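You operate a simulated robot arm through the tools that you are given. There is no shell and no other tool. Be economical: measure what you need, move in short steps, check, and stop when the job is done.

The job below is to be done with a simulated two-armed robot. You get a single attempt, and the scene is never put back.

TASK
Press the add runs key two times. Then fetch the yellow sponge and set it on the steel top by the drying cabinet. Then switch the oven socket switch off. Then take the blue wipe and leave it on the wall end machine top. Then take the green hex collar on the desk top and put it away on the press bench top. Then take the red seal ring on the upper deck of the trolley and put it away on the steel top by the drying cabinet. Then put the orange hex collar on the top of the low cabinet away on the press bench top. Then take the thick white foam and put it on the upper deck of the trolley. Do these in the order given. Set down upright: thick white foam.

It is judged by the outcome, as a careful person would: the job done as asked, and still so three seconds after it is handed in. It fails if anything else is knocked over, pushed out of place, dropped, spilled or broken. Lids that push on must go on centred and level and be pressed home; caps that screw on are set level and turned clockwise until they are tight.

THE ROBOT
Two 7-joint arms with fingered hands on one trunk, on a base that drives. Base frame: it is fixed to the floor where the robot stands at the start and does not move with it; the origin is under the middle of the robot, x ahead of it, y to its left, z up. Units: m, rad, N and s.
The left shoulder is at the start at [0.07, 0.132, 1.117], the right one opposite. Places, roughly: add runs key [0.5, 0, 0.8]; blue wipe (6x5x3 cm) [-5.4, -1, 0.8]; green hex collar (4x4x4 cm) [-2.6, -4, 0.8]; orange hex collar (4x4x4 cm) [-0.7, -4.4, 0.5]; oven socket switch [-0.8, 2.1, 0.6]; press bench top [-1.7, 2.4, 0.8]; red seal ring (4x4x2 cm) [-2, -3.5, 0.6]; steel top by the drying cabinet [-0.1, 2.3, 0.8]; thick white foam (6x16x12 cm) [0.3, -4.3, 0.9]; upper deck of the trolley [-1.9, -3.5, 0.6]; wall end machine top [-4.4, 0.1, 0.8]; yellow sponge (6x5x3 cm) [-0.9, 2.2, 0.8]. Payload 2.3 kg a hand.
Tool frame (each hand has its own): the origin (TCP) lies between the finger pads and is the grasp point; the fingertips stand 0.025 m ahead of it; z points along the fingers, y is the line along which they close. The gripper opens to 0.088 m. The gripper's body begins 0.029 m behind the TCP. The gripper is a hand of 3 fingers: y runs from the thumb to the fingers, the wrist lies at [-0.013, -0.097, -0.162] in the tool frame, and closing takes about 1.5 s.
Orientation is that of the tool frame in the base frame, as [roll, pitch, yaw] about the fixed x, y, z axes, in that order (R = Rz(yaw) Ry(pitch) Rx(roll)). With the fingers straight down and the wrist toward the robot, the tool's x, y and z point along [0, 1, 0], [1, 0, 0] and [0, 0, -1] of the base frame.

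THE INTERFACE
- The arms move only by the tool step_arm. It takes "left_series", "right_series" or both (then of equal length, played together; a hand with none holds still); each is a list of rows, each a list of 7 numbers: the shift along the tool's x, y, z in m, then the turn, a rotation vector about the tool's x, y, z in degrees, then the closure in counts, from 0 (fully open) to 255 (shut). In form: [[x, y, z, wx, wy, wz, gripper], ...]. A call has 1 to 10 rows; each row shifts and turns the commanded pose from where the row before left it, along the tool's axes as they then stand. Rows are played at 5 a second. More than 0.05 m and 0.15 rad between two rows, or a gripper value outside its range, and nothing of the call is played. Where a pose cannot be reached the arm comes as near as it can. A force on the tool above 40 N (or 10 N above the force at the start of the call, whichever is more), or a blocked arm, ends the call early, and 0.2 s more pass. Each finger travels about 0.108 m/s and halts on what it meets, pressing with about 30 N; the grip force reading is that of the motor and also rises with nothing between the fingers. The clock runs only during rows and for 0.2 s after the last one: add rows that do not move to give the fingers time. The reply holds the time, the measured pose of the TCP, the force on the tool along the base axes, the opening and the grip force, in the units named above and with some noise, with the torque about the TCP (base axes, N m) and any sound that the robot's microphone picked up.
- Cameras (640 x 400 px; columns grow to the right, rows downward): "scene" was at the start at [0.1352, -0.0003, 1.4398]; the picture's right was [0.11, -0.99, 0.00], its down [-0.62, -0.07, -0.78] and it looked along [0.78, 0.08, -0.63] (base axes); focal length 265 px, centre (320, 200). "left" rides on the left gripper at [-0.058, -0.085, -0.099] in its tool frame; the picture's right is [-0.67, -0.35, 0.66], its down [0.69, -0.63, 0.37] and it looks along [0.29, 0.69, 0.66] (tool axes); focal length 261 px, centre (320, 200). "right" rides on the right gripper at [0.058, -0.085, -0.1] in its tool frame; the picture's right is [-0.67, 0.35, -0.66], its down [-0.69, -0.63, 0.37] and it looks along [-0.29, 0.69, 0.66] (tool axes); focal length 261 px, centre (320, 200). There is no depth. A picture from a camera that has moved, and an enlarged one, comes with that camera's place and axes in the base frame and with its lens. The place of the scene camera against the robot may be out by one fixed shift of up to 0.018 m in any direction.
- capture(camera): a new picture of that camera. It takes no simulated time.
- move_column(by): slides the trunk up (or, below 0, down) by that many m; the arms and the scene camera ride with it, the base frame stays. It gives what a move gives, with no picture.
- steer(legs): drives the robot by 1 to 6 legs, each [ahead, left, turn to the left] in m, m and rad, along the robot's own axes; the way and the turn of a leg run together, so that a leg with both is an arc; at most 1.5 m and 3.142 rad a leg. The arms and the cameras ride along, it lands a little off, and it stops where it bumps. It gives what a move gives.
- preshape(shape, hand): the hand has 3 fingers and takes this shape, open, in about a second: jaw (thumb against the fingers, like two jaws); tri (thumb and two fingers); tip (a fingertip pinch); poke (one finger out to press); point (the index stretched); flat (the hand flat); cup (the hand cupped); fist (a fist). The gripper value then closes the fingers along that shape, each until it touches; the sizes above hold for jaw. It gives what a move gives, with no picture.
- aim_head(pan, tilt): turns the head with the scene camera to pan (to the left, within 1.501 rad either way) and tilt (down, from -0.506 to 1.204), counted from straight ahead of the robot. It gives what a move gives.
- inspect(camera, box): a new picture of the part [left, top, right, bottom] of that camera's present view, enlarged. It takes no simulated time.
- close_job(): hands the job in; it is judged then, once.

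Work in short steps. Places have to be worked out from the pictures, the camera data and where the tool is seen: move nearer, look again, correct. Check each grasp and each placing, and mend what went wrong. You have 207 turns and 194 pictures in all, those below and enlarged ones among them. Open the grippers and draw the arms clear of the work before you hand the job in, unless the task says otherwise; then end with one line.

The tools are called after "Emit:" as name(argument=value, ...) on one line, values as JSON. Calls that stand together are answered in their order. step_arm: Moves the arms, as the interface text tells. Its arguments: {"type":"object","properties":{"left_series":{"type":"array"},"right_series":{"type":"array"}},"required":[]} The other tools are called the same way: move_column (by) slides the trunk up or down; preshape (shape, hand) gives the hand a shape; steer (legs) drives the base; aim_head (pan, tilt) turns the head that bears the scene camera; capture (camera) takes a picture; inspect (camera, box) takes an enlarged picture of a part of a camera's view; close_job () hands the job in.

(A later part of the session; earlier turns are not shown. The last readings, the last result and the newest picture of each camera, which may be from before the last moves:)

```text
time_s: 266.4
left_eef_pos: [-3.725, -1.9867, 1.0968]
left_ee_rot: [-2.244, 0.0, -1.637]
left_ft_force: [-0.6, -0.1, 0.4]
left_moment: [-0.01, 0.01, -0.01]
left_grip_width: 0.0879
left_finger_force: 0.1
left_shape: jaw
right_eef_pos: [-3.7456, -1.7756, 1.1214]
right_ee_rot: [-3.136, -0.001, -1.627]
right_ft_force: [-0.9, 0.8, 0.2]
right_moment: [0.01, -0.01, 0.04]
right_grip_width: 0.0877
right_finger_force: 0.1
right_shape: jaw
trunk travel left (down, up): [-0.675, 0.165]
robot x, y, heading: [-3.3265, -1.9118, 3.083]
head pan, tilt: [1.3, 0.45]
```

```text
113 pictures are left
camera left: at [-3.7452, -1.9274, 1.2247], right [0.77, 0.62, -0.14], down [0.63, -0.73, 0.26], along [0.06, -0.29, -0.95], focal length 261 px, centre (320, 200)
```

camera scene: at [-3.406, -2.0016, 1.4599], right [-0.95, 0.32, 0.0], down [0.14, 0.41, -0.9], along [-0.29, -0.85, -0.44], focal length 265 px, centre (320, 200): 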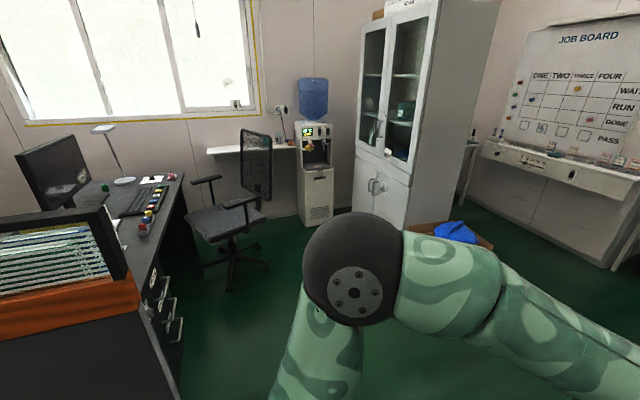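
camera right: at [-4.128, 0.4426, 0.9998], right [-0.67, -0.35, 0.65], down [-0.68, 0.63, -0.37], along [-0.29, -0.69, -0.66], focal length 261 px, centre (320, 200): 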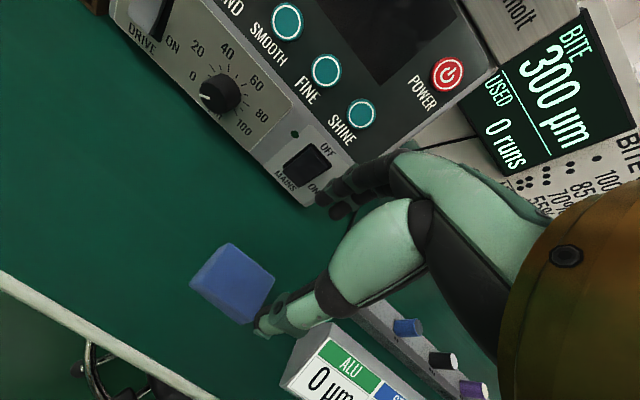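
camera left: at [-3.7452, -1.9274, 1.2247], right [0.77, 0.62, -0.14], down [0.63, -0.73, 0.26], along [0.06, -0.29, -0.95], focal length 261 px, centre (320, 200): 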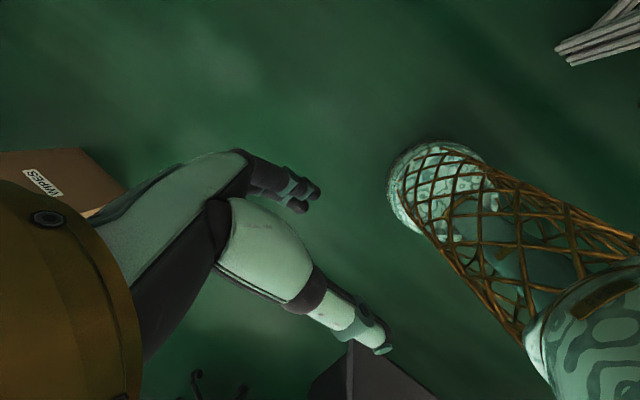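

The base is a disc of only ~0.2 m radius – so passing between trolley and bucket is feasible. The collar works out at about (-2.565, -3.98, 0.765), just beside the monitor's edge, so I'll approach from the south-east corner. First I restore the left hand, turn round and drive back east.

Emit:
step_arm(left_series=[[0, 0, 0, -8, 0, 0, 0], [0, 0, 0, -8, 0, 0, 0], [0, 0, 0, -8, 0, 0, 0], [0, 0, 0, -8, 0, 0, 0], [0, 0, 0, -8, 0, 0, 0], [0, 0, 0, -8, 0, 0, 0], [0, 0, 0, -3, 0, 0, 0]])

Emit:
steer(legs=[[0, 0, -3.083], [1.1, 0, 0], [1.1, 0, 0], [0, 0, -1.571]])

Emit:
aim_head(pan=-0.35, tilt=0.55)

Emit:
capture(camera="scene")

```text
time_s: 268.0
left_eef_pos: [-3.7263, -1.987, 1.097]
left_ee_rot: [-3.138, 0.001, -1.637]
left_ft_force: [0.4, -0.1, -0.2]
left_moment: [0.02, 0.01, -0.03]
left_grip_width: 0.0879
left_finger_force: 0.1
left_shape: jaw
right_eef_pos: [-3.7457, -1.7763, 1.1211]
right_ee_rot: [-3.135, 0.0, -1.628]
right_ft_force: [0.0, 0.5, 0.4]
right_moment: [0.0, 0.0, 0.03]
right_grip_width: 0.0876
right_finger_force: 0.1
right_shape: jaw
trunk travel left (down, up): [-0.675, 0.165]
robot x, y, heading: [-3.3227, -1.9068, 3.085]
head pan, tilt: [1.3, 0.45]
```

```text
time_s: 290.0
left_eef_pos: [-1.0223, -2.2348, 1.0979]
left_ee_rot: [-3.137, -0.001, -0.008]
left_ft_force: [0.0, 0.0, -0.8]
left_moment: [-0.03, 0.05, 0.0]
left_grip_width: 0.088
left_finger_force: 0.1
left_shape: jaw
right_eef_pos: [-1.2312, -2.2665, 1.1226]
right_ee_rot: [-3.134, -0.001, 0.0]
right_ft_force: [-0.9, 0.0, -0.3]
right_moment: [-0.03, -0.01, 0.01]
right_grip_width: 0.0875
right_finger_force: 0.0
right_shape: jaw
trunk travel left (down, up): [-0.675, 0.165]
robot x, y, heading: [-1.1248, -1.8368, -1.576]
head pan, tilt: [1.3, 0.45]
```

```text
time_s: 291.7
left_eef_pos: [-1.0225, -2.234, 1.0976]
left_ee_rot: [-3.137, -0.001, -0.009]
left_ft_force: [-0.2, 0.1, 0.4]
left_moment: [0.02, 0.02, 0.03]
left_grip_width: 0.0879
left_finger_force: 0.1
left_shape: jaw
right_eef_pos: [-1.2312, -2.2662, 1.1224]
right_ee_rot: [-3.134, -0.001, 0.002]
right_ft_force: [-0.5, -0.5, 0.4]
right_moment: [0.01, -0.01, 0.0]
right_grip_width: 0.0879
right_finger_force: 0.0
right_shape: jaw
trunk travel left (down, up): [-0.675, 0.165]
robot x, y, heading: [-1.1252, -1.8357, -1.567]
head pan, tilt: [-0.351, 0.55]
```

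```text
112 pictures are left
camera scene: at [-1.1547, -1.983, 1.4509], right [-0.94, 0.34, 0.0], down [0.18, 0.49, -0.85], along [-0.29, -0.8, -0.52], focal length 265 px, centre (320, 200)
```

scene: 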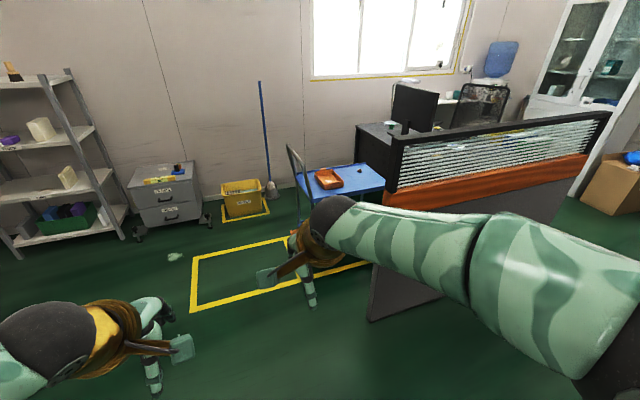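

The gap between the trolley's SE corner and the bucket looks ~0.45 m vs a 0.4 m base. I move closer to measure it properly.

Emit:
steer(legs=[[1.4, 0.05, 0]])

Emit:
aim_head(pan=-0.6, tilt=0.9)

Emit:
capture(camera="scene")

Emit:
capture(camera="right")

```text
time_s: 298.6
left_eef_pos: [-0.9495, -3.615, 1.0978]
left_ee_rot: [-3.138, 0.0, 0.013]
left_ft_force: [-0.3, -0.5, -0.3]
left_moment: [-0.02, -0.01, -0.01]
left_grip_width: 0.0878
left_finger_force: 0.1
left_shape: jaw
right_eef_pos: [-1.1561, -3.6524, 1.1213]
right_ee_rot: [-3.135, -0.003, 0.025]
right_ft_force: [-0.2, 0.3, 0.2]
right_moment: [-0.02, 0.01, -0.01]
right_grip_width: 0.0878
right_finger_force: 0.1
right_shape: jaw
trunk travel left (down, up): [-0.675, 0.165]
robot x, y, heading: [-1.0563, -3.2222, -1.548]
head pan, tilt: [-0.351, 0.55]
```

```text
time_s: 299.4
left_eef_pos: [-0.9479, -3.6158, 1.0969]
left_ee_rot: [-3.136, -0.001, 0.016]
left_ft_force: [0.0, 0.1, -0.3]
left_moment: [0.0, 0.0, 0.01]
left_grip_width: 0.088
left_finger_force: 0.0
left_shape: jaw
right_eef_pos: [-1.1556, -3.653, 1.122]
right_ee_rot: [-3.135, -0.002, 0.027]
right_ft_force: [0.6, 0.1, -0.8]
right_moment: [0.0, 0.02, -0.02]
right_grip_width: 0.0877
right_finger_force: 0.1
right_shape: jaw
trunk travel left (down, up): [-0.675, 0.165]
robot x, y, heading: [-1.0579, -3.2214, -1.547]
head pan, tilt: [-0.6, 0.901]
```

```text
111 pictures are left
camera scene: at [-1.0981, -3.3464, 1.4217], right [-0.84, 0.55, 0.0], down [0.43, 0.66, -0.62], along [-0.34, -0.52, -0.78], focal length 265 px, centre (320, 200)
```

scene: 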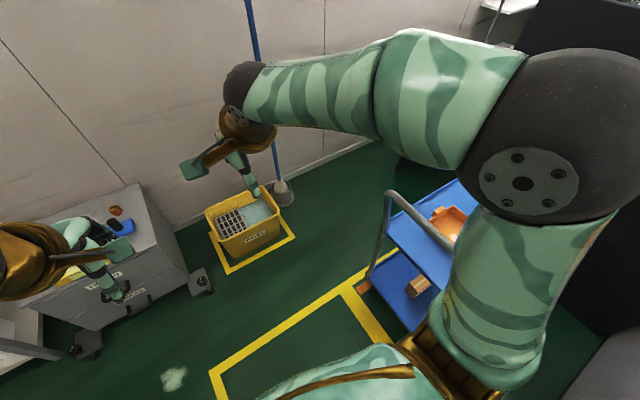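

```text
110 pictures are left
camera right: at [-1.1001, -3.5676, 1.2215], right [-0.66, -0.37, 0.65], down [-0.7, 0.62, -0.36], along [-0.27, -0.7, -0.67], focal length 261 px, centre (320, 200)
```

right: 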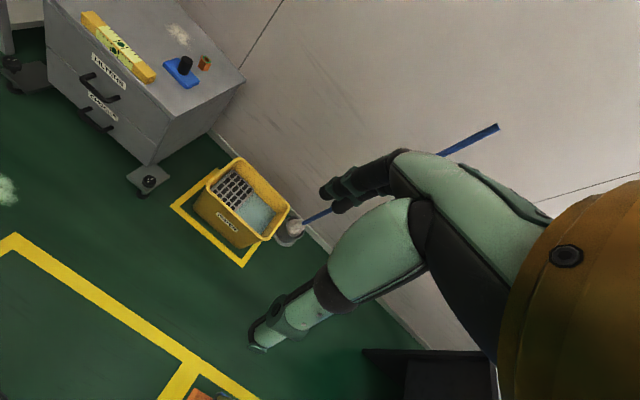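

Refined: gap ≈0.51 m between trolley corner (-1.58,-3.70) and bucket rim (-1.38,-4.17). I go to (-1.15,-3.8), turn to face −x and verify pose.

Emit:
steer(legs=[[0.57, -0.09, 0], [0, 0, -1.595]])

Emit:
aim_head(pan=0.0, tilt=0.9)

Emit:
capture(camera="scene")

```text
time_s: 306.6
left_eef_pos: [-1.5315, -3.8866, 1.0975]
left_ee_rot: [-3.136, 0.001, -1.578]
left_ft_force: [-0.5, -0.1, 0.7]
left_moment: [0.03, -0.01, -0.02]
left_grip_width: 0.0881
left_finger_force: 0.0
left_shape: jaw
right_eef_pos: [-1.5612, -3.6782, 1.1211]
right_ee_rot: [-3.134, -0.002, -1.57]
right_ft_force: [0.4, 0.0, -0.3]
right_moment: [0.04, -0.03, -0.02]
right_grip_width: 0.0877
right_finger_force: 0.0
right_shape: jaw
trunk travel left (down, up): [-0.675, 0.165]
robot x, y, heading: [-1.1335, -3.7869, -3.142]
head pan, tilt: [-0.6, 0.901]
```

```text
time_s: 307.6
left_eef_pos: [-1.5312, -3.887, 1.0994]
left_ee_rot: [-3.135, 0.0, -1.579]
left_ft_force: [-0.3, -0.1, -0.8]
left_moment: [-0.04, -0.02, 0.03]
left_grip_width: 0.0878
left_finger_force: 0.0
left_shape: jaw
right_eef_pos: [-1.5625, -3.6776, 1.1228]
right_ee_rot: [-3.135, 0.0, -1.567]
right_ft_force: [0.8, -0.1, 0.1]
right_moment: [-0.03, 0.02, 0.03]
right_grip_width: 0.0877
right_finger_force: 0.0
right_shape: jaw
trunk travel left (down, up): [-0.675, 0.165]
robot x, y, heading: [-1.1363, -3.7847, -3.135]
head pan, tilt: [0.0, 0.901]
```

```text
109 pictures are left
camera scene: at [-1.2608, -3.7953, 1.4216], right [0.0, 1.0, 0.0], down [0.78, 0.0, -0.62], along [-0.62, 0.0, -0.78], focal length 265 px, centre (320, 200)
```

scene: 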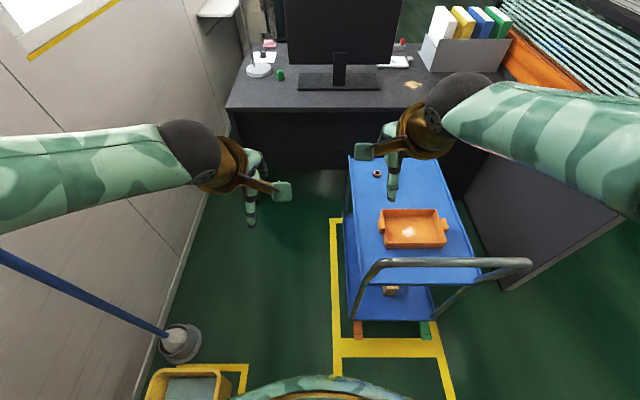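

Clear view now: collar at (-2.575,-4.0), desk east edge x≈-2.305, monitor edge y≈-3.95. I pass the gap via (-1.46,-3.915), checking position after the first leg.

Emit:
steer(legs=[[0.324, 0.13, 0]])

Emit:
capture(camera="scene")

```text
time_s: 309.8
left_eef_pos: [-1.8486, -4.0124, 1.0976]
left_ee_rot: [-3.137, -0.001, -1.584]
left_ft_force: [0.6, 0.1, -1.1]
left_moment: [0.01, 0.01, -0.01]
left_grip_width: 0.0878
left_finger_force: 0.1
left_shape: jaw
right_eef_pos: [-1.8787, -3.8029, 1.1224]
right_ee_rot: [-3.137, 0.0, -1.575]
right_ft_force: [-0.7, 0.7, -0.9]
right_moment: [0.02, 0.0, 0.03]
right_grip_width: 0.0874
right_finger_force: 0.0
right_shape: jaw
trunk travel left (down, up): [-0.675, 0.165]
robot x, y, heading: [-1.4569, -3.9109, 3.138]
head pan, tilt: [0.0, 0.901]
```

```text
108 pictures are left
camera scene: at [-1.5779, -3.9216, 1.4218], right [0.0, 1.0, 0.0], down [0.78, 0.0, -0.62], along [-0.62, 0.0, -0.78], focal length 265 px, centre (320, 200)
```

scene: 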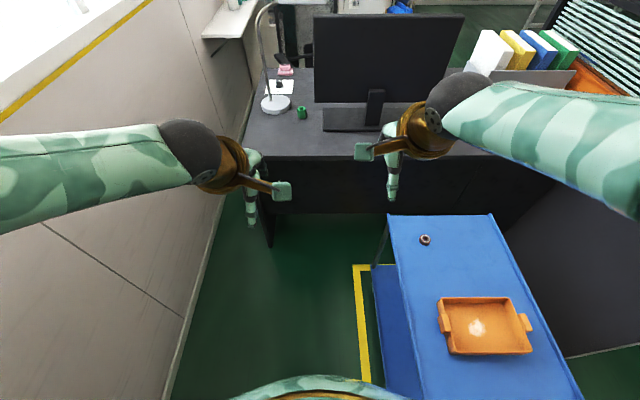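

Through the gap. The collar refines to (-2.57,-4.01). I continue to (-2.07,-4.12), still facing −x.

Emit:
steer(legs=[[0.3, 0.12, 0.003], [0.3, 0.09, 0]])

Emit:
capture(camera="scene")

Emit:
capture(camera="right")

```text
time_s: 313.7
left_eef_pos: [-2.4552, -4.2185, 1.0997]
left_ee_rot: [-3.136, -0.002, -1.585]
left_ft_force: [-0.4, -0.3, 0.5]
left_moment: [-0.01, 0.0, -0.02]
left_grip_width: 0.088
left_finger_force: 0.0
left_shape: jaw
right_eef_pos: [-2.4856, -4.0085, 1.1237]
right_ee_rot: [-3.137, -0.001, -1.575]
right_ft_force: [0.3, -0.6, 0.3]
right_moment: [0.01, -0.01, -0.06]
right_grip_width: 0.0875
right_finger_force: 0.1
right_shape: jaw
trunk travel left (down, up): [-0.675, 0.165]
robot x, y, heading: [-2.0642, -4.119, 3.141]
head pan, tilt: [0.0, 0.901]
```

```text
107 pictures are left
camera scene: at [-2.1854, -4.128, 1.4218], right [0.0, 1.0, 0.0], down [0.78, 0.0, -0.62], along [-0.62, 0.0, -0.78], focal length 265 px, centre (320, 200)
```

scene: 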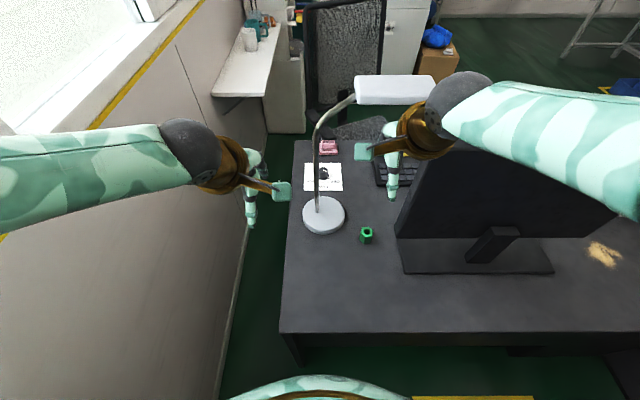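

```text
106 pictures are left
camera right: at [-2.4021, -4.0677, 1.2221], right [-0.35, 0.67, 0.65], down [0.63, 0.68, -0.36], along [-0.69, 0.29, -0.66], focal length 261 px, centre (320, 200)
```

right: 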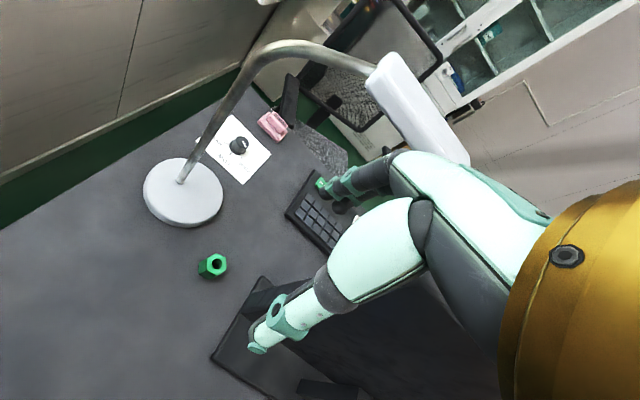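

Collar at ≈(-2.574,-3.987). The lamp head overhangs at z≈1.15 and the monitor edge is close, so I yaw the right hand ~35° (wrist toward the south-east) and descend here first.

Emit:
step_arm(right_series=[[0.004, 0, 0, 0, 0, 7, 40], [0.004, 0, 0, 0, 0, 7, 40], [0.004, 0, 0, 0, 0, 7, 40], [0.004, 0, 0, 0, 0, 7, 40], [0.004, 0, 0, 0, 0, 7, 40], [0, 0, 0.04, 0, 0, 0, 40], [0, 0, 0.04, 0, 0, 0, 40], [0, 0, 0.04, 0, 0, 0, 40], [0, 0, 0.04, 0, 0, 0, 40], [0, 0, 0, 0, 0, 0, 40]])

Emit:
capture(camera="right")

Emit:
capture(camera="scene")

```text
time_s: 315.9
left_eef_pos: [-2.4566, -4.2177, 1.0973]
left_ee_rot: [-3.136, 0.0, -1.585]
left_ft_force: [0.1, -1.1, 0.5]
left_moment: [0.0, 0.0, 0.02]
left_grip_width: 0.0881
left_finger_force: 0.1
left_shape: jaw
right_eef_pos: [-2.4959, -4.025, 0.9697]
right_ee_rot: [-3.12, -0.035, -2.21]
right_ft_force: [0.6, -0.2, -0.1]
right_moment: [-0.04, -0.01, 0.0]
right_grip_width: 0.0744
right_finger_force: 0.1
right_shape: jaw
trunk travel left (down, up): [-0.675, 0.165]
robot x, y, heading: [-2.062, -4.1194, 3.135]
head pan, tilt: [0.0, 0.901]
```

```text
105 pictures are left
camera right: at [-2.462, -4.1191, 1.072], right [0.12, 0.77, 0.63], down [0.91, 0.16, -0.37], along [-0.39, 0.62, -0.69], focal length 261 px, centre (320, 200)
```

right: 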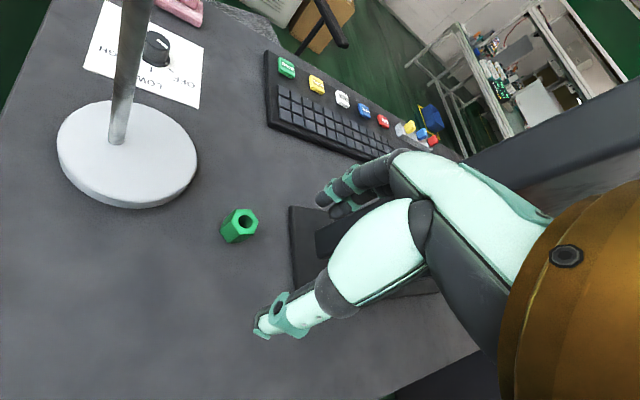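

```text
104 pictures are left
camera scene: at [-2.187, -4.1289, 1.4216], right [0.0, 1.0, 0.0], down [0.78, 0.0, -0.62], along [-0.62, 0.0, -0.78], focal length 265 px, centre (320, 200)
```

scene: 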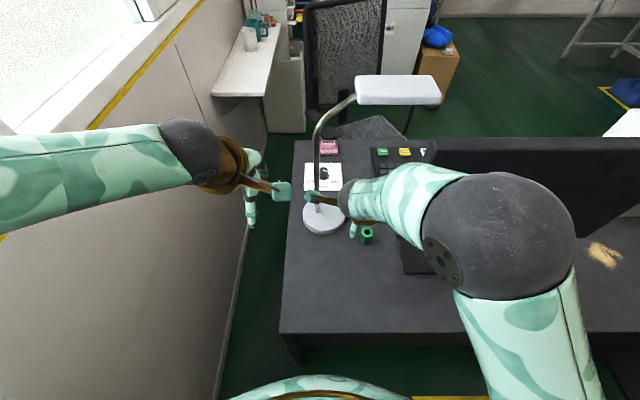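

Collar confirmed at (-2.572,-3.988). I descend further, then slide over it, keeping below the lamp head and clear of the monitor.

Emit:
step_arm(right_series=[[0, 0, 0.045, 0, 0, 0, 40], [0, 0, 0.035, 0, 0, 0, 40], [0.009, 0.042, 0, 0, 0, 0, 40], [0.008, 0.041, 0, 0, 0, 0, 40], [0, 0, 0, 0, 0, 0, 40]])

Emit:
capture(camera="right")

Emit:
capture(camera="scene")

```text
time_s: 317.1
left_eef_pos: [-2.4562, -4.2186, 1.0995]
left_ee_rot: [-3.136, -0.002, -1.585]
left_ft_force: [-0.1, 0.0, 0.5]
left_moment: [-0.01, 0.01, -0.01]
left_grip_width: 0.0881
left_finger_force: 0.1
left_shape: jaw
right_eef_pos: [-2.5689, -3.9927, 0.8844]
right_ee_rot: [-3.138, 0.003, -2.183]
right_ft_force: [0.3, -0.4, 0.0]
right_moment: [0.02, 0.02, 0.07]
right_grip_width: 0.0745
right_finger_force: 0.1
right_shape: jaw
trunk travel left (down, up): [-0.675, 0.165]
robot x, y, heading: [-2.064, -4.1195, 3.138]
head pan, tilt: [0.0, 0.901]
```

```text
103 pictures are left
camera right: at [-2.5324, -4.0903, 0.9828], right [0.1, 0.75, 0.66], down [0.91, 0.2, -0.36], along [-0.4, 0.63, -0.66], focal length 261 px, centre (320, 200)
```

right: 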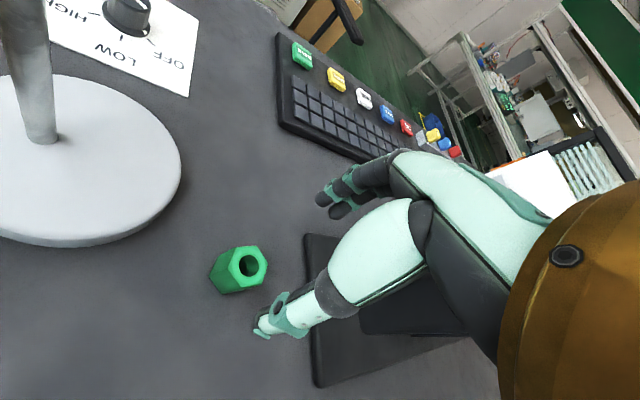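

```text
102 pictures are left
camera scene: at [-2.1866, -4.1292, 1.4217], right [0.0, 1.0, 0.0], down [0.78, 0.0, -0.62], along [-0.62, 0.0, -0.78], focal length 265 px, centre (320, 200)
```

scene: 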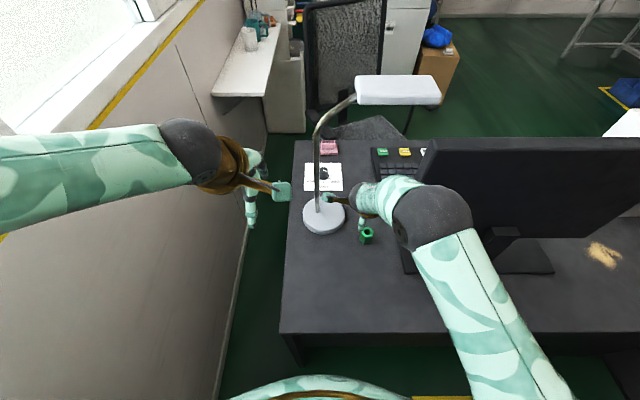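

Aligned within 7 mm. Descend onto the collar.

Emit:
step_arm(right_series=[[0.001, 0.006, 0.03, 0, 0, 0, 40], [0, 0, 0.03, 0, 0, 0, 40], [0, 0, 0.02, 0, 0, 0, 40], [0, 0, 0.01, 0, 0, 0, 40], [0, 0, 0, 0, 0, 0, 40]])

Emit:
capture(camera="right")

Emit:
capture(camera="scene")

```text
time_s: 318.3
left_eef_pos: [-2.4571, -4.2175, 1.0999]
left_ee_rot: [-3.136, -0.001, -1.585]
left_ft_force: [-0.2, -0.2, -0.3]
left_moment: [-0.01, -0.01, 0.0]
left_grip_width: 0.088
left_finger_force: 0.0
left_shape: jaw
right_eef_pos: [-2.5727, -3.9916, 0.7899]
right_ee_rot: [-3.133, 0.002, -2.183]
right_ft_force: [-0.8, -0.3, -0.4]
right_moment: [-0.01, -0.03, -0.02]
right_grip_width: 0.0745
right_finger_force: 0.0
right_shape: jaw
trunk travel left (down, up): [-0.675, 0.165]
robot x, y, heading: [-2.0642, -4.1175, 3.133]
head pan, tilt: [0.0, 0.901]
```

```text
101 pictures are left
camera right: at [-2.5375, -4.0887, 0.8909], right [0.1, 0.75, 0.65], down [0.91, 0.2, -0.36], along [-0.4, 0.63, -0.66], focal length 261 px, centre (320, 200)
```

right: 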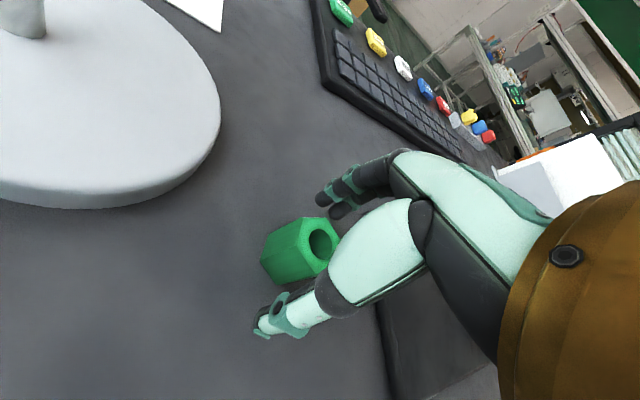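

```text
100 pictures are left
camera scene: at [-2.1873, -4.1286, 1.4216], right [0.0, 1.0, 0.0], down [0.78, 0.0, -0.62], along [-0.62, 0.0, -0.78], focal length 265 px, centre (320, 200)
```

scene: 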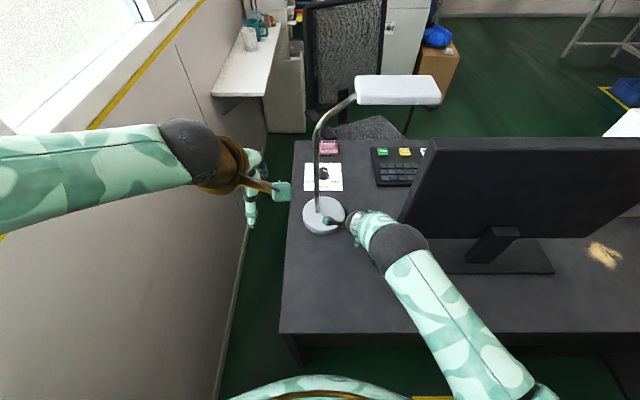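

Collar is centred between the fingers; lower 12 mm and close.

Emit:
step_arm(right_series=[[0, 0, 0.006, 0, 0, 0, 40], [0, 0, 0.006, 0, 0, 0, 40], [0, 0, 0, 0, 0, 0, 130], [0, 0, 0, 0, 0, 0, 200], [0, 0, 0, 0, 0, 0, 255], [0, 0, 0, 0, 0, 0, 255], [0, 0, 0, 0, 0, 0, 255], [0, 0, 0, 0, 0, 0, 255]])

Emit:
capture(camera="right")

```text
time_s: 320.1
left_eef_pos: [-2.4569, -4.2188, 1.0983]
left_ee_rot: [-3.137, 0.0, -1.584]
left_ft_force: [0.2, -0.3, 1.1]
left_moment: [0.0, 0.05, 0.0]
left_grip_width: 0.0879
left_finger_force: 0.2
left_shape: jaw
right_eef_pos: [-2.5725, -3.9908, 0.7801]
right_ee_rot: [-3.135, 0.002, -2.184]
right_ft_force: [-0.4, -0.4, 0.2]
right_moment: [0.0, 0.02, 0.01]
right_grip_width: 0.0255
right_finger_force: 30.0
right_shape: jaw
trunk travel left (down, up): [-0.675, 0.165]
robot x, y, heading: [-2.0587, -4.1184, 3.137]
head pan, tilt: [0.0, 0.901]
```

```text
99 pictures are left
camera right: at [-2.5377, -4.0886, 0.8791], right [0.1, 0.75, 0.65], down [0.91, 0.2, -0.36], along [-0.4, 0.63, -0.66], focal length 261 px, centre (320, 200)
```

right: 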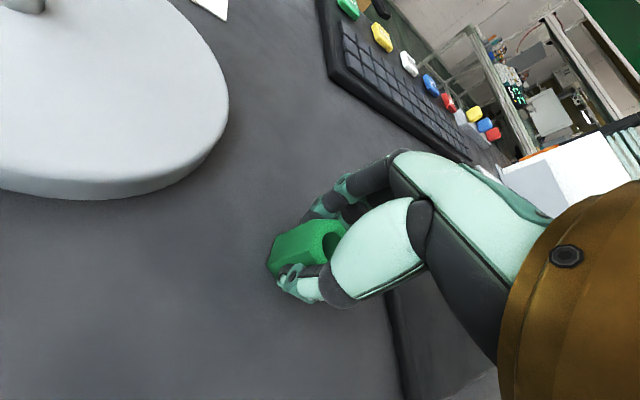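

Gripped. I retrace: lift, slide back south-east, rise, unyaw.

Emit:
step_arm(right_series=[[0, 0, -0.03, 0, 0, 0, 255], [0, 0, -0.04, 0, 0, 0, 255], [0, 0, -0.035, 0, 0, 0, 255], [-0.009, -0.042, 0, 0, 0, 0, 255], [-0.008, -0.041, 0, 0, 0, 0, 255], [0, 0, -0.045, 0, 0, 0, 255], [0, 0, -0.045, 0, 0, 0, 255], [0, 0, -0.045, 0, 0, 0, 255], [0, 0, -0.045, 0, 0, 0, 255], [0, 0, -0.045, 0, 0, 0, 255]])

Emit:
step_arm(right_series=[[0, 0, 0, 0, 0, -7, 255], [0, 0, 0, 0, 0, -7, 255], [0, 0, 0, 0, 0, -7, 255], [0, 0, 0, 0, 0, -7, 255], [0, 0, 0, 0, 0, -7, 255], [0, 0, 0, 0, 0, 0, 255]])

Emit:
capture(camera="right")

Emit:
capture(camera="scene")

```text
time_s: 322.3
left_eef_pos: [-2.4565, -4.2174, 1.0978]
left_ee_rot: [-3.135, -0.001, -1.585]
left_ft_force: [-0.3, 0.3, -0.3]
left_moment: [-0.02, 0.0, 0.02]
left_grip_width: 0.0879
left_finger_force: 0.0
left_shape: jaw
right_eef_pos: [-2.4981, -4.0276, 1.1086]
right_ee_rot: [-3.135, 0.003, -2.184]
right_ft_force: [0.0, 0.6, -0.7]
right_moment: [0.02, 0.01, 0.01]
right_grip_width: 0.0246
right_finger_force: 30.3
right_shape: jaw
trunk travel left (down, up): [-0.675, 0.165]
robot x, y, heading: [-2.0608, -4.1225, 3.137]
head pan, tilt: [0.0, 0.901]
```

```text
time_s: 323.7
left_eef_pos: [-2.4575, -4.22, 1.0981]
left_ee_rot: [-3.135, 0.0, -1.585]
left_ft_force: [-0.2, 0.9, -0.1]
left_moment: [0.02, -0.01, 0.0]
left_grip_width: 0.0878
left_finger_force: 0.0
left_shape: jaw
right_eef_pos: [-2.498, -4.0262, 1.1103]
right_ee_rot: [-3.134, -0.002, -1.571]
right_ft_force: [-1.1, 0.9, -0.8]
right_moment: [0.01, -0.03, 0.02]
right_grip_width: 0.0247
right_finger_force: 30.3
right_shape: jaw
trunk travel left (down, up): [-0.675, 0.165]
robot x, y, heading: [-2.0579, -4.1201, 3.132]
head pan, tilt: [0.0, 0.901]
```

```text
98 pictures are left
camera right: at [-2.4141, -4.0845, 1.2092], right [-0.35, 0.67, 0.65], down [0.63, 0.68, -0.36], along [-0.69, 0.29, -0.67], focal length 261 px, centre (320, 200)
```

right: 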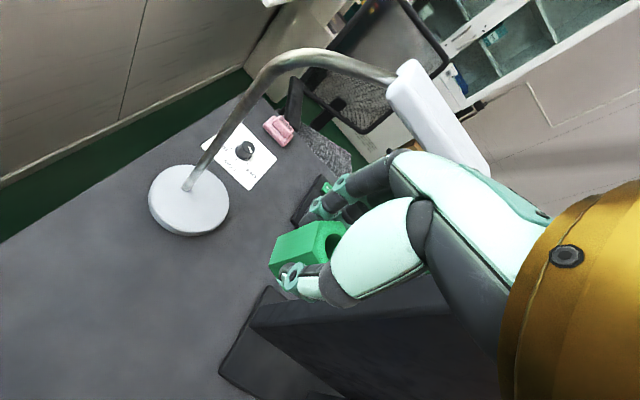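

```text
97 pictures are left
camera scene: at [-2.1875, -4.1288, 1.4216], right [0.0, 1.0, 0.0], down [0.78, 0.0, -0.62], along [-0.62, 0.0, -0.78], focal length 265 px, centre (320, 200)
```

scene: 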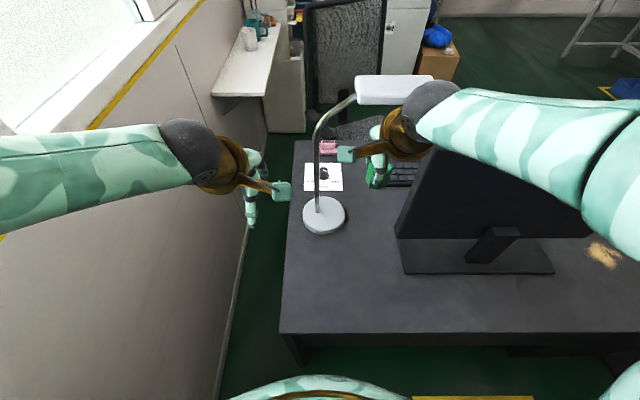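

Collar held, nothing disturbed. I back out by the same way, checking pose before the gap.

Emit:
steer(legs=[[-0.3, -0.09, 0.008], [-0.3, -0.12, 0]])

```text
time_s: 327.5
left_eef_pos: [-1.8606, -4.0138, 1.0981]
left_ee_rot: [-3.135, -0.003, -1.571]
left_ft_force: [0.2, -0.8, 0.4]
left_moment: [0.01, 0.02, 0.04]
left_grip_width: 0.0881
left_finger_force: 0.0
left_shape: jaw
right_eef_pos: [-1.9044, -3.823, 1.1086]
right_ee_rot: [-3.132, -0.001, -1.561]
right_ft_force: [-0.8, 0.2, -1.4]
right_moment: [0.0, -0.01, -0.02]
right_grip_width: 0.0247
right_finger_force: 30.2
right_shape: jaw
trunk travel left (down, up): [-0.675, 0.165]
robot x, y, heading: [-1.4665, -3.9098, -3.135]
head pan, tilt: [0.0, 0.901]
```

Good. Continue out, turn to +y and drive north up the corridor.

Emit:
steer(legs=[[-0.35, -0.125, 0], [-0.05, -0.15, 0], [0, 0, -1.577], [1.4, -0.55, 0], [1.5, 0, 0], [1.4, 0, 0]])

Emit:
aim_head(pan=0.4, tilt=0.35)

Emit:
capture(camera="scene")

```text
refused: leg 4 is longer than a leg can be; nothing moved
```

```text
time_s: 328.5
left_eef_pos: [-1.8591, -4.0134, 1.0996]
left_ee_rot: [-3.137, 0.0, -1.571]
left_ft_force: [0.5, 0.3, -0.5]
left_moment: [0.01, 0.01, 0.0]
left_grip_width: 0.0879
left_finger_force: 0.0
left_shape: jaw
right_eef_pos: [-1.904, -3.8206, 1.1098]
right_ee_rot: [-3.136, -0.003, -1.561]
right_ft_force: [0.6, 0.4, 0.0]
right_moment: [0.0, 0.0, 0.0]
right_grip_width: 0.0244
right_finger_force: 30.5
right_shape: jaw
trunk travel left (down, up): [-0.675, 0.165]
robot x, y, heading: [-1.4666, -3.9072, -3.142]
head pan, tilt: [0.4, 0.351]
```

```text
96 pictures are left
camera scene: at [-1.6008, -3.9568, 1.469], right [-0.4, 0.92, 0.0], down [0.32, 0.14, -0.94], along [-0.86, -0.37, -0.34], focal length 265 px, centre (320, 200)
```

scene: 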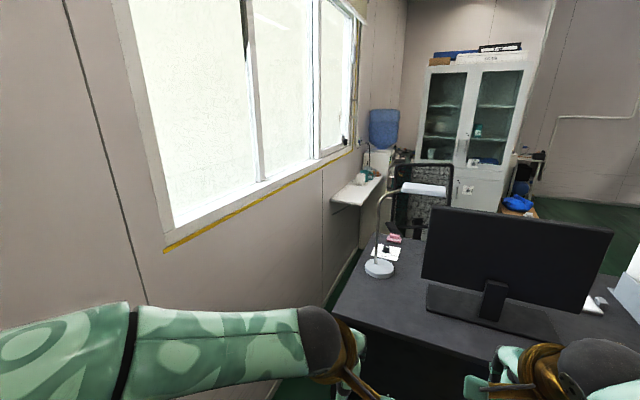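

The fourth leg was too long (diagonal); I split it.

Emit:
steer(legs=[[-0.35, -0.125, 0], [-0.05, -0.15, 0], [0, 0, -1.571], [1.3, -0.5, 0], [1.5, 0, 0], [1.4, 0, 0]])

Emit:
aim_head(pan=0.4, tilt=0.35)

Emit:
capture(camera="scene")

```text
time_s: 355.6
left_eef_pos: [-0.6073, 0.9177, 1.0989]
left_ee_rot: [-3.136, 0.0, 3.104]
left_ft_force: [0.1, 0.2, 0.0]
left_moment: [0.01, -0.02, 0.03]
left_grip_width: 0.0878
left_finger_force: 0.1
left_shape: jaw
right_eef_pos: [-0.4135, 0.9551, 1.1093]
right_ee_rot: [-3.135, -0.001, 3.116]
right_ft_force: [0.4, 0.2, -1.1]
right_moment: [-0.02, 0.01, 0.0]
right_grip_width: 0.0241
right_finger_force: 29.7
right_shape: jaw
trunk travel left (down, up): [-0.675, 0.165]
robot x, y, heading: [-0.5172, 0.5213, 1.546]
head pan, tilt: [0.4, 0.351]
```

```text
time_s: 356.2
left_eef_pos: [-0.6081, 0.9189, 1.0978]
left_ee_rot: [-3.137, 0.001, 3.104]
left_ft_force: [0.2, 0.2, 0.2]
left_moment: [0.01, 0.0, -0.01]
left_grip_width: 0.0882
left_finger_force: 0.1
left_shape: jaw
right_eef_pos: [-0.4133, 0.9553, 1.109]
right_ee_rot: [-3.133, -0.001, 3.116]
right_ft_force: [0.6, -1.1, -0.4]
right_moment: [0.01, 0.01, -0.02]
right_grip_width: 0.0245
right_finger_force: 30.0
right_shape: jaw
trunk travel left (down, up): [-0.675, 0.165]
robot x, y, heading: [-0.5198, 0.5193, 1.543]
head pan, tilt: [0.4, 0.351]
```

```text
95 pictures are left
camera scene: at [-0.5502, 0.6479, 1.4691], right [0.93, 0.36, 0.0], down [0.12, -0.32, -0.94], along [-0.34, 0.87, -0.34], focal length 265 px, centre (320, 200)
```

scene: 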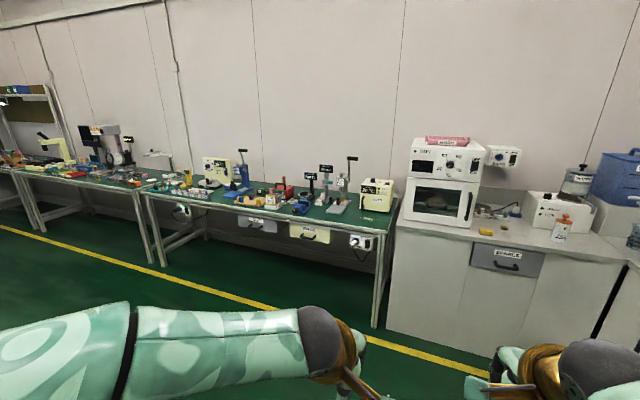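

I head to the bench in front of the former sponge spot: first to about (-1.05, 1.4), then look.

Emit:
steer(legs=[[0, 0, 0.028], [0.9, 0.53, 0]])

Emit:
aim_head(pan=0.0, tilt=0.65)

Emit:
capture(camera="scene")

Emit:
capture(camera="right")

```text
time_s: 361.9
left_eef_pos: [-1.1346, 1.8099, 1.0981]
left_ee_rot: [-3.135, -0.002, 3.128]
left_ft_force: [-0.9, -1.1, 0.0]
left_moment: [0.0, 0.02, 0.0]
left_grip_width: 0.088
left_finger_force: 0.1
left_shape: jaw
right_eef_pos: [-0.9423, 1.8507, 1.1086]
right_ee_rot: [-3.133, 0.001, 3.139]
right_ft_force: [0.5, 0.0, -1.0]
right_moment: [-0.01, -0.03, 0.01]
right_grip_width: 0.0246
right_finger_force: 30.2
right_shape: jaw
trunk travel left (down, up): [-0.675, 0.165]
robot x, y, heading: [-1.0357, 1.413, 1.569]
head pan, tilt: [0.4, 0.351]
```

```text
time_s: 362.8
left_eef_pos: [-1.1353, 1.8095, 1.0979]
left_ee_rot: [-3.136, -0.002, 3.126]
left_ft_force: [0.1, 1.3, -0.4]
left_moment: [0.01, 0.01, 0.01]
left_grip_width: 0.0878
left_finger_force: 0.0
left_shape: jaw
right_eef_pos: [-0.942, 1.8515, 1.1098]
right_ee_rot: [-3.134, -0.002, 3.138]
right_ft_force: [0.0, 0.7, -1.0]
right_moment: [0.02, -0.01, 0.01]
right_grip_width: 0.0245
right_finger_force: 30.2
right_shape: jaw
trunk travel left (down, up): [-0.675, 0.165]
robot x, y, heading: [-1.0346, 1.4125, 1.569]
head pan, tilt: [0.0, 0.649]
```

```text
94 pictures are left
camera scene: at [-1.0358, 1.5413, 1.4421], right [1.0, 0.0, 0.0], down [0.0, -0.6, -0.8], along [0.0, 0.8, -0.6], focal length 265 px, centre (320, 200)
```

scene: 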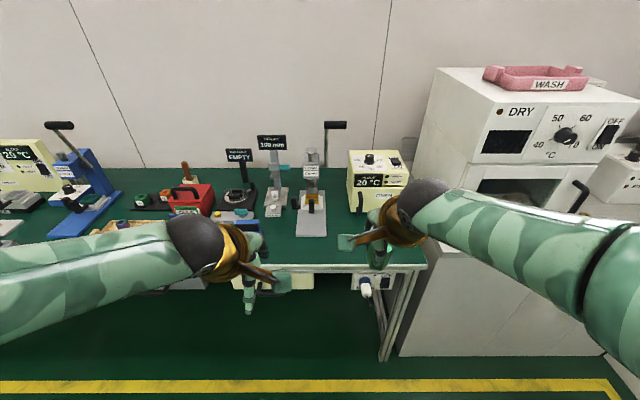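

```text
93 pictures are left
camera right: at [-1.0004, 1.7662, 1.2092], right [0.67, 0.35, 0.65], down [0.68, -0.63, -0.36], along [0.29, 0.69, -0.67], focal length 261 px, centre (320, 200)
```

right: 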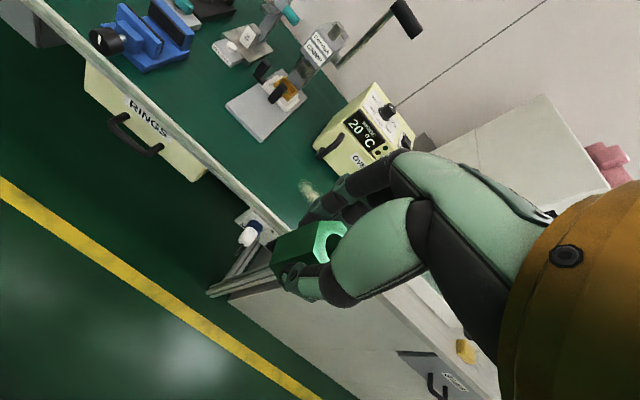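

Target (-0.945, 2.14) is free: right of the crimp plate, left of the grains. I drive 0.28 forward and lower.

Emit:
steer(legs=[[0.28, 0, 0]])

Emit:
step_arm(right_series=[[0, 0, 0.045, 0, 0, 0, 255], [0, 0, 0.045, 0, 0, 0, 255], [0, 0, 0.045, 0, 0, 0, 255], [0, 0, 0.045, 0, 0, 0, 255], [0, 0, 0.045, 0, 0, 0, 255], [0, 0, 0, 0, 0, 0, 255]])

Emit:
capture(camera="right")

```text
time_s: 364.7
left_eef_pos: [-1.1331, 2.0836, 1.098]
left_ee_rot: [-3.137, -0.001, 3.128]
left_ft_force: [0.0, -0.4, 0.3]
left_moment: [0.01, -0.02, 0.0]
left_grip_width: 0.0878
left_finger_force: 0.1
left_shape: jaw
right_eef_pos: [-0.9394, 2.124, 1.1108]
right_ee_rot: [-3.137, -0.002, 3.138]
right_ft_force: [0.3, -0.7, 0.1]
right_moment: [-0.01, 0.01, -0.04]
right_grip_width: 0.0246
right_finger_force: 30.0
right_shape: jaw
trunk travel left (down, up): [-0.675, 0.165]
robot x, y, heading: [-1.0369, 1.6898, 1.565]
head pan, tilt: [0.0, 0.649]
```

```text
time_s: 366.1
left_eef_pos: [-1.1339, 2.0837, 1.0981]
left_ee_rot: [-3.136, 0.0, 3.127]
left_ft_force: [-0.6, -0.7, -0.6]
left_moment: [-0.03, -0.01, 0.02]
left_grip_width: 0.0879
left_finger_force: 0.1
left_shape: jaw
right_eef_pos: [-0.9388, 2.1226, 0.8851]
right_ee_rot: [-3.136, -0.002, 3.134]
right_ft_force: [-0.2, -0.3, -0.2]
right_moment: [0.0, 0.04, 0.01]
right_grip_width: 0.0238
right_finger_force: 30.2
right_shape: jaw
trunk travel left (down, up): [-0.675, 0.165]
robot x, y, heading: [-1.0349, 1.6896, 1.562]
head pan, tilt: [0.0, 0.649]
```

```text
92 pictures are left
camera right: at [-0.9959, 2.0373, 0.9847], right [0.67, 0.35, 0.65], down [0.68, -0.64, -0.36], along [0.29, 0.69, -0.67], focal length 261 px, centre (320, 200)
```

right: 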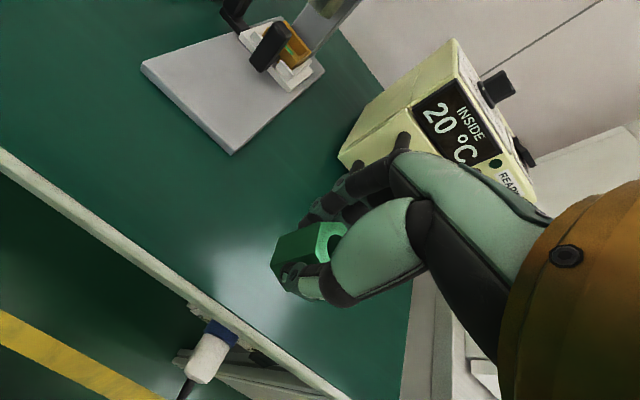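

Clear below. Nudge 1.5 cm in and lower gently.

Emit:
step_arm(right_series=[[0, 0.015, 0.03, 0, 0, 0, 255], [0, 0, 0.03, 0, 0, 0, 255], [0, 0, 0.006, 0, 0, 0, 255], [0, 0, 0.006, 0, 0, 0, 255], [0, 0, 0, 0, 0, 0, 255]])

Emit:
capture(camera="right")

```text
time_s: 367.3
left_eef_pos: [-1.1333, 2.0841, 1.0988]
left_ee_rot: [-3.136, -0.001, 3.128]
left_ft_force: [0.3, -1.0, -0.7]
left_moment: [0.03, 0.0, 0.0]
left_grip_width: 0.088
left_finger_force: 0.1
left_shape: jaw
right_eef_pos: [-0.9411, 2.1392, 0.8134]
right_ee_rot: [-3.135, -0.003, 3.139]
right_ft_force: [0.5, 0.2, -0.6]
right_moment: [0.0, 0.01, 0.0]
right_grip_width: 0.0239
right_finger_force: 29.8
right_shape: jaw
trunk travel left (down, up): [-0.675, 0.165]
robot x, y, heading: [-1.031, 1.6881, 1.569]
head pan, tilt: [0.0, 0.649]
```

```text
91 pictures are left
camera right: at [-0.9988, 2.0544, 0.9124], right [0.67, 0.35, 0.65], down [0.68, -0.63, -0.36], along [0.29, 0.69, -0.67], focal length 261 px, centre (320, 200)
```

right: 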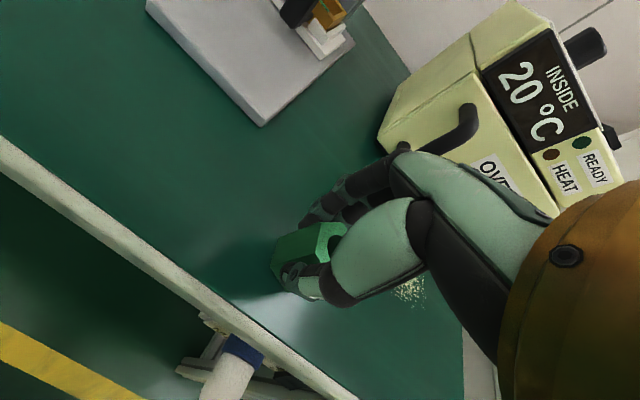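

Still in the air; lower further in 5 mm steps watching force.

Emit:
step_arm(right_series=[[0, 0, 0.005, 0, 0, 0, 255], [0, 0, 0.005, 0, 0, 0, 255], [0, 0, 0.005, 0, 0, 0, 255], [0, 0, 0, 0, 0, 0, 255]])

Emit:
inspect(camera="right", box=[200, 180, 400, 320])

```text
time_s: 368.3
left_eef_pos: [-1.1342, 2.0851, 1.0986]
left_ee_rot: [-3.136, 0.001, 3.127]
left_ft_force: [0.4, -0.2, -0.2]
left_moment: [-0.02, 0.01, 0.0]
left_grip_width: 0.0878
left_finger_force: 0.0
left_shape: jaw
right_eef_pos: [-0.941, 2.1394, 0.7984]
right_ee_rot: [-3.137, 0.0, 3.138]
right_ft_force: [-0.8, 1.2, 6.7]
right_moment: [0.11, -0.08, 0.04]
right_grip_width: 0.0245
right_finger_force: 30.0
right_shape: jaw
trunk travel left (down, up): [-0.675, 0.165]
robot x, y, heading: [-1.0337, 1.6881, 1.569]
head pan, tilt: [0.0, 0.649]
```

```text
2.86 times, centred on (300, 250) of right
camera zoom: at [-0.9997, 2.0536, 0.8981], right [0.67, 0.35, 0.65], down [0.68, -0.63, -0.36], along [0.29, 0.69, -0.66], focal length 745 px, centre (377, 57)
```

zoom: 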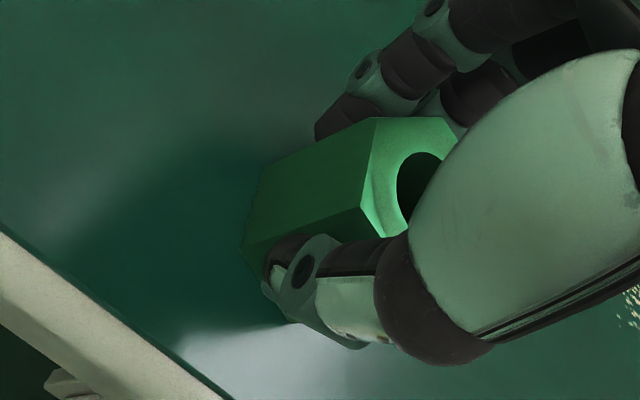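

Contact at 6.7 N: it's on the bench. Release, rise, and check.

Emit:
step_arm(right_series=[[0, 0, 0, 0, 0, 0, 180], [0, 0, 0, 0, 0, 0, 120], [0, 0, 0, 0, 0, 0, 60], [0, 0, 0, 0, 0, 0, 40], [0, 0, 0, 0, 0, 0, 40], [0, 0, 0, 0, 0, 0, 40], [0, 0, -0.02, 0, 0, 0, 40], [0, 0, -0.04, 0, 0, 0, 40], [0, 0, -0.04, 0, 0, 0, 40], [0, 0, -0.04, 0, 0, 0, 0]])

Emit:
capture(camera="right")

```text
time_s: 370.5
left_eef_pos: [-1.1343, 2.0833, 1.0987]
left_ee_rot: [-3.137, 0.0, 3.126]
left_ft_force: [0.4, 0.1, -0.3]
left_moment: [0.03, 0.01, -0.02]
left_grip_width: 0.0878
left_finger_force: 0.1
left_shape: jaw
right_eef_pos: [-0.9421, 2.1376, 0.9385]
right_ee_rot: [-3.135, -0.001, 3.138]
right_ft_force: [0.0, -1.2, 0.3]
right_moment: [-0.01, 0.02, 0.03]
right_grip_width: 0.088
right_finger_force: 0.0
right_shape: jaw
trunk travel left (down, up): [-0.675, 0.165]
robot x, y, heading: [-1.0321, 1.6859, 1.568]
head pan, tilt: [0.0, 0.649]
```

```text
89 pictures are left
camera right: at [-1.0001, 2.0532, 1.0387], right [0.67, 0.35, 0.65], down [0.68, -0.63, -0.36], along [0.29, 0.69, -0.67], focal length 261 px, centre (320, 200)
```

right: 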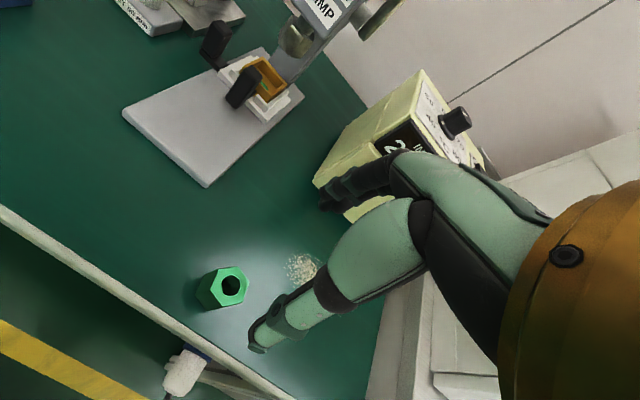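

The green collar stands on the press bench. Next the red ring: I raise the arm and reverse south (keeping heading +y, so no turning is needed near the trolley).

Emit:
step_arm(right_series=[[0, 0, -0.045, 0, 0, 0, 0], [0, 0, -0.045, 0, 0, 0, 0], [0, 0, -0.045, 0, 0, 0, 0], [0, 0, -0.035, 0, 0, 0, 0]])

Emit:
steer(legs=[[-0.45, 0, 0], [0, -0.52, 0.003], [-1.45, 0, 0], [-1.45, 0, 0], [-1.3, 0, 0]])

```text
time_s: 371.5
left_eef_pos: [-1.1336, 2.0836, 1.0985]
left_ee_rot: [-3.137, 0.0, 3.128]
left_ft_force: [-0.2, -0.1, -0.3]
left_moment: [0.03, 0.0, 0.0]
left_grip_width: 0.0881
left_finger_force: 0.1
left_shape: jaw
right_eef_pos: [-0.941, 2.1405, 1.1073]
right_ee_rot: [-3.135, 0.0, 3.138]
right_ft_force: [-0.3, 0.0, -0.1]
right_moment: [0.01, 0.0, -0.01]
right_grip_width: 0.0877
right_finger_force: 0.1
right_shape: jaw
trunk travel left (down, up): [-0.675, 0.165]
robot x, y, heading: [-1.0346, 1.6903, 1.564]
head pan, tilt: [0.0, 0.649]
```

```text
time_s: 396.7
left_eef_pos: [-0.6488, -2.5715, 1.0977]
left_ee_rot: [-3.136, -0.001, 3.119]
left_ft_force: [0.3, 0.6, -0.8]
left_moment: [0.0, 0.0, 0.01]
left_grip_width: 0.0878
left_finger_force: 0.0
left_shape: jaw
right_eef_pos: [-0.4565, -2.5172, 1.1076]
right_ee_rot: [-3.135, 0.0, 3.131]
right_ft_force: [0.6, -0.2, 0.9]
right_moment: [-0.01, -0.02, 0.01]
right_grip_width: 0.0877
right_finger_force: 0.1
right_shape: jaw
trunk travel left (down, up): [-0.675, 0.165]
robot x, y, heading: [-0.5533, -2.9678, 1.561]
head pan, tilt: [0.0, 0.649]
```

Continue to the gap entrance (-1.12,-3.78) and check the view to the left.

Emit:
steer(legs=[[-0.81, 0.57, 0.01]])

Emit:
aim_head(pan=1.2, tilt=0.8)

Emit:
capture(camera="scene")

```text
time_s: 401.8
left_eef_pos: [-1.2287, -3.3777, 1.098]
left_ee_rot: [-3.137, -0.001, 3.124]
left_ft_force: [-0.6, -0.2, -0.1]
left_moment: [0.0, -0.01, 0.04]
left_grip_width: 0.0879
left_finger_force: 0.0
left_shape: jaw
right_eef_pos: [-1.0378, -3.323, 1.107]
right_ee_rot: [-3.135, -0.003, 3.133]
right_ft_force: [0.4, -0.7, 0.0]
right_moment: [-0.01, 0.03, -0.01]
right_grip_width: 0.0879
right_finger_force: 0.1
right_shape: jaw
trunk travel left (down, up): [-0.675, 0.165]
robot x, y, heading: [-1.1307, -3.77, 1.56]
head pan, tilt: [0.0, 0.649]
```

```text
time_s: 403.2
left_eef_pos: [-1.2298, -3.3788, 1.0986]
left_ee_rot: [-3.136, 0.0, 3.122]
left_ft_force: [-0.8, -0.2, -0.2]
left_moment: [0.0, 0.01, -0.01]
left_grip_width: 0.088
left_finger_force: 0.0
left_shape: jaw
right_eef_pos: [-1.0367, -3.3241, 1.1082]
right_ee_rot: [-3.134, -0.003, 3.132]
right_ft_force: [0.9, 0.1, -0.1]
right_moment: [0.01, 0.05, -0.01]
right_grip_width: 0.0876
right_finger_force: 0.1
right_shape: jaw
trunk travel left (down, up): [-0.675, 0.165]
robot x, y, heading: [-1.1335, -3.7767, 1.564]
head pan, tilt: [1.201, 0.799]
```

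```text
88 pictures are left
camera scene: at [-1.2074, -3.7049, 1.4295], right [0.37, 0.93, 0.0], down [0.67, -0.27, -0.7], along [-0.65, 0.26, -0.72], focal length 265 px, centre (320, 200)
```

scene: 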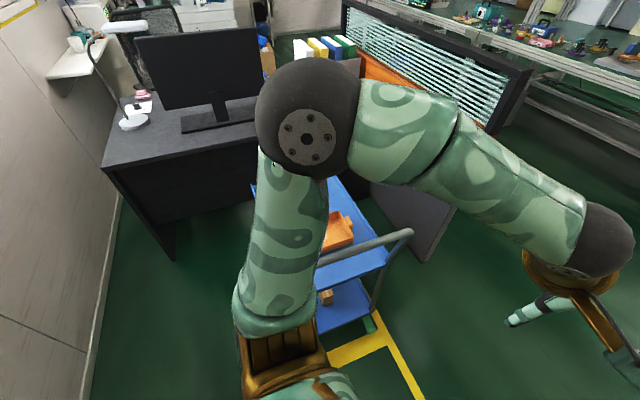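

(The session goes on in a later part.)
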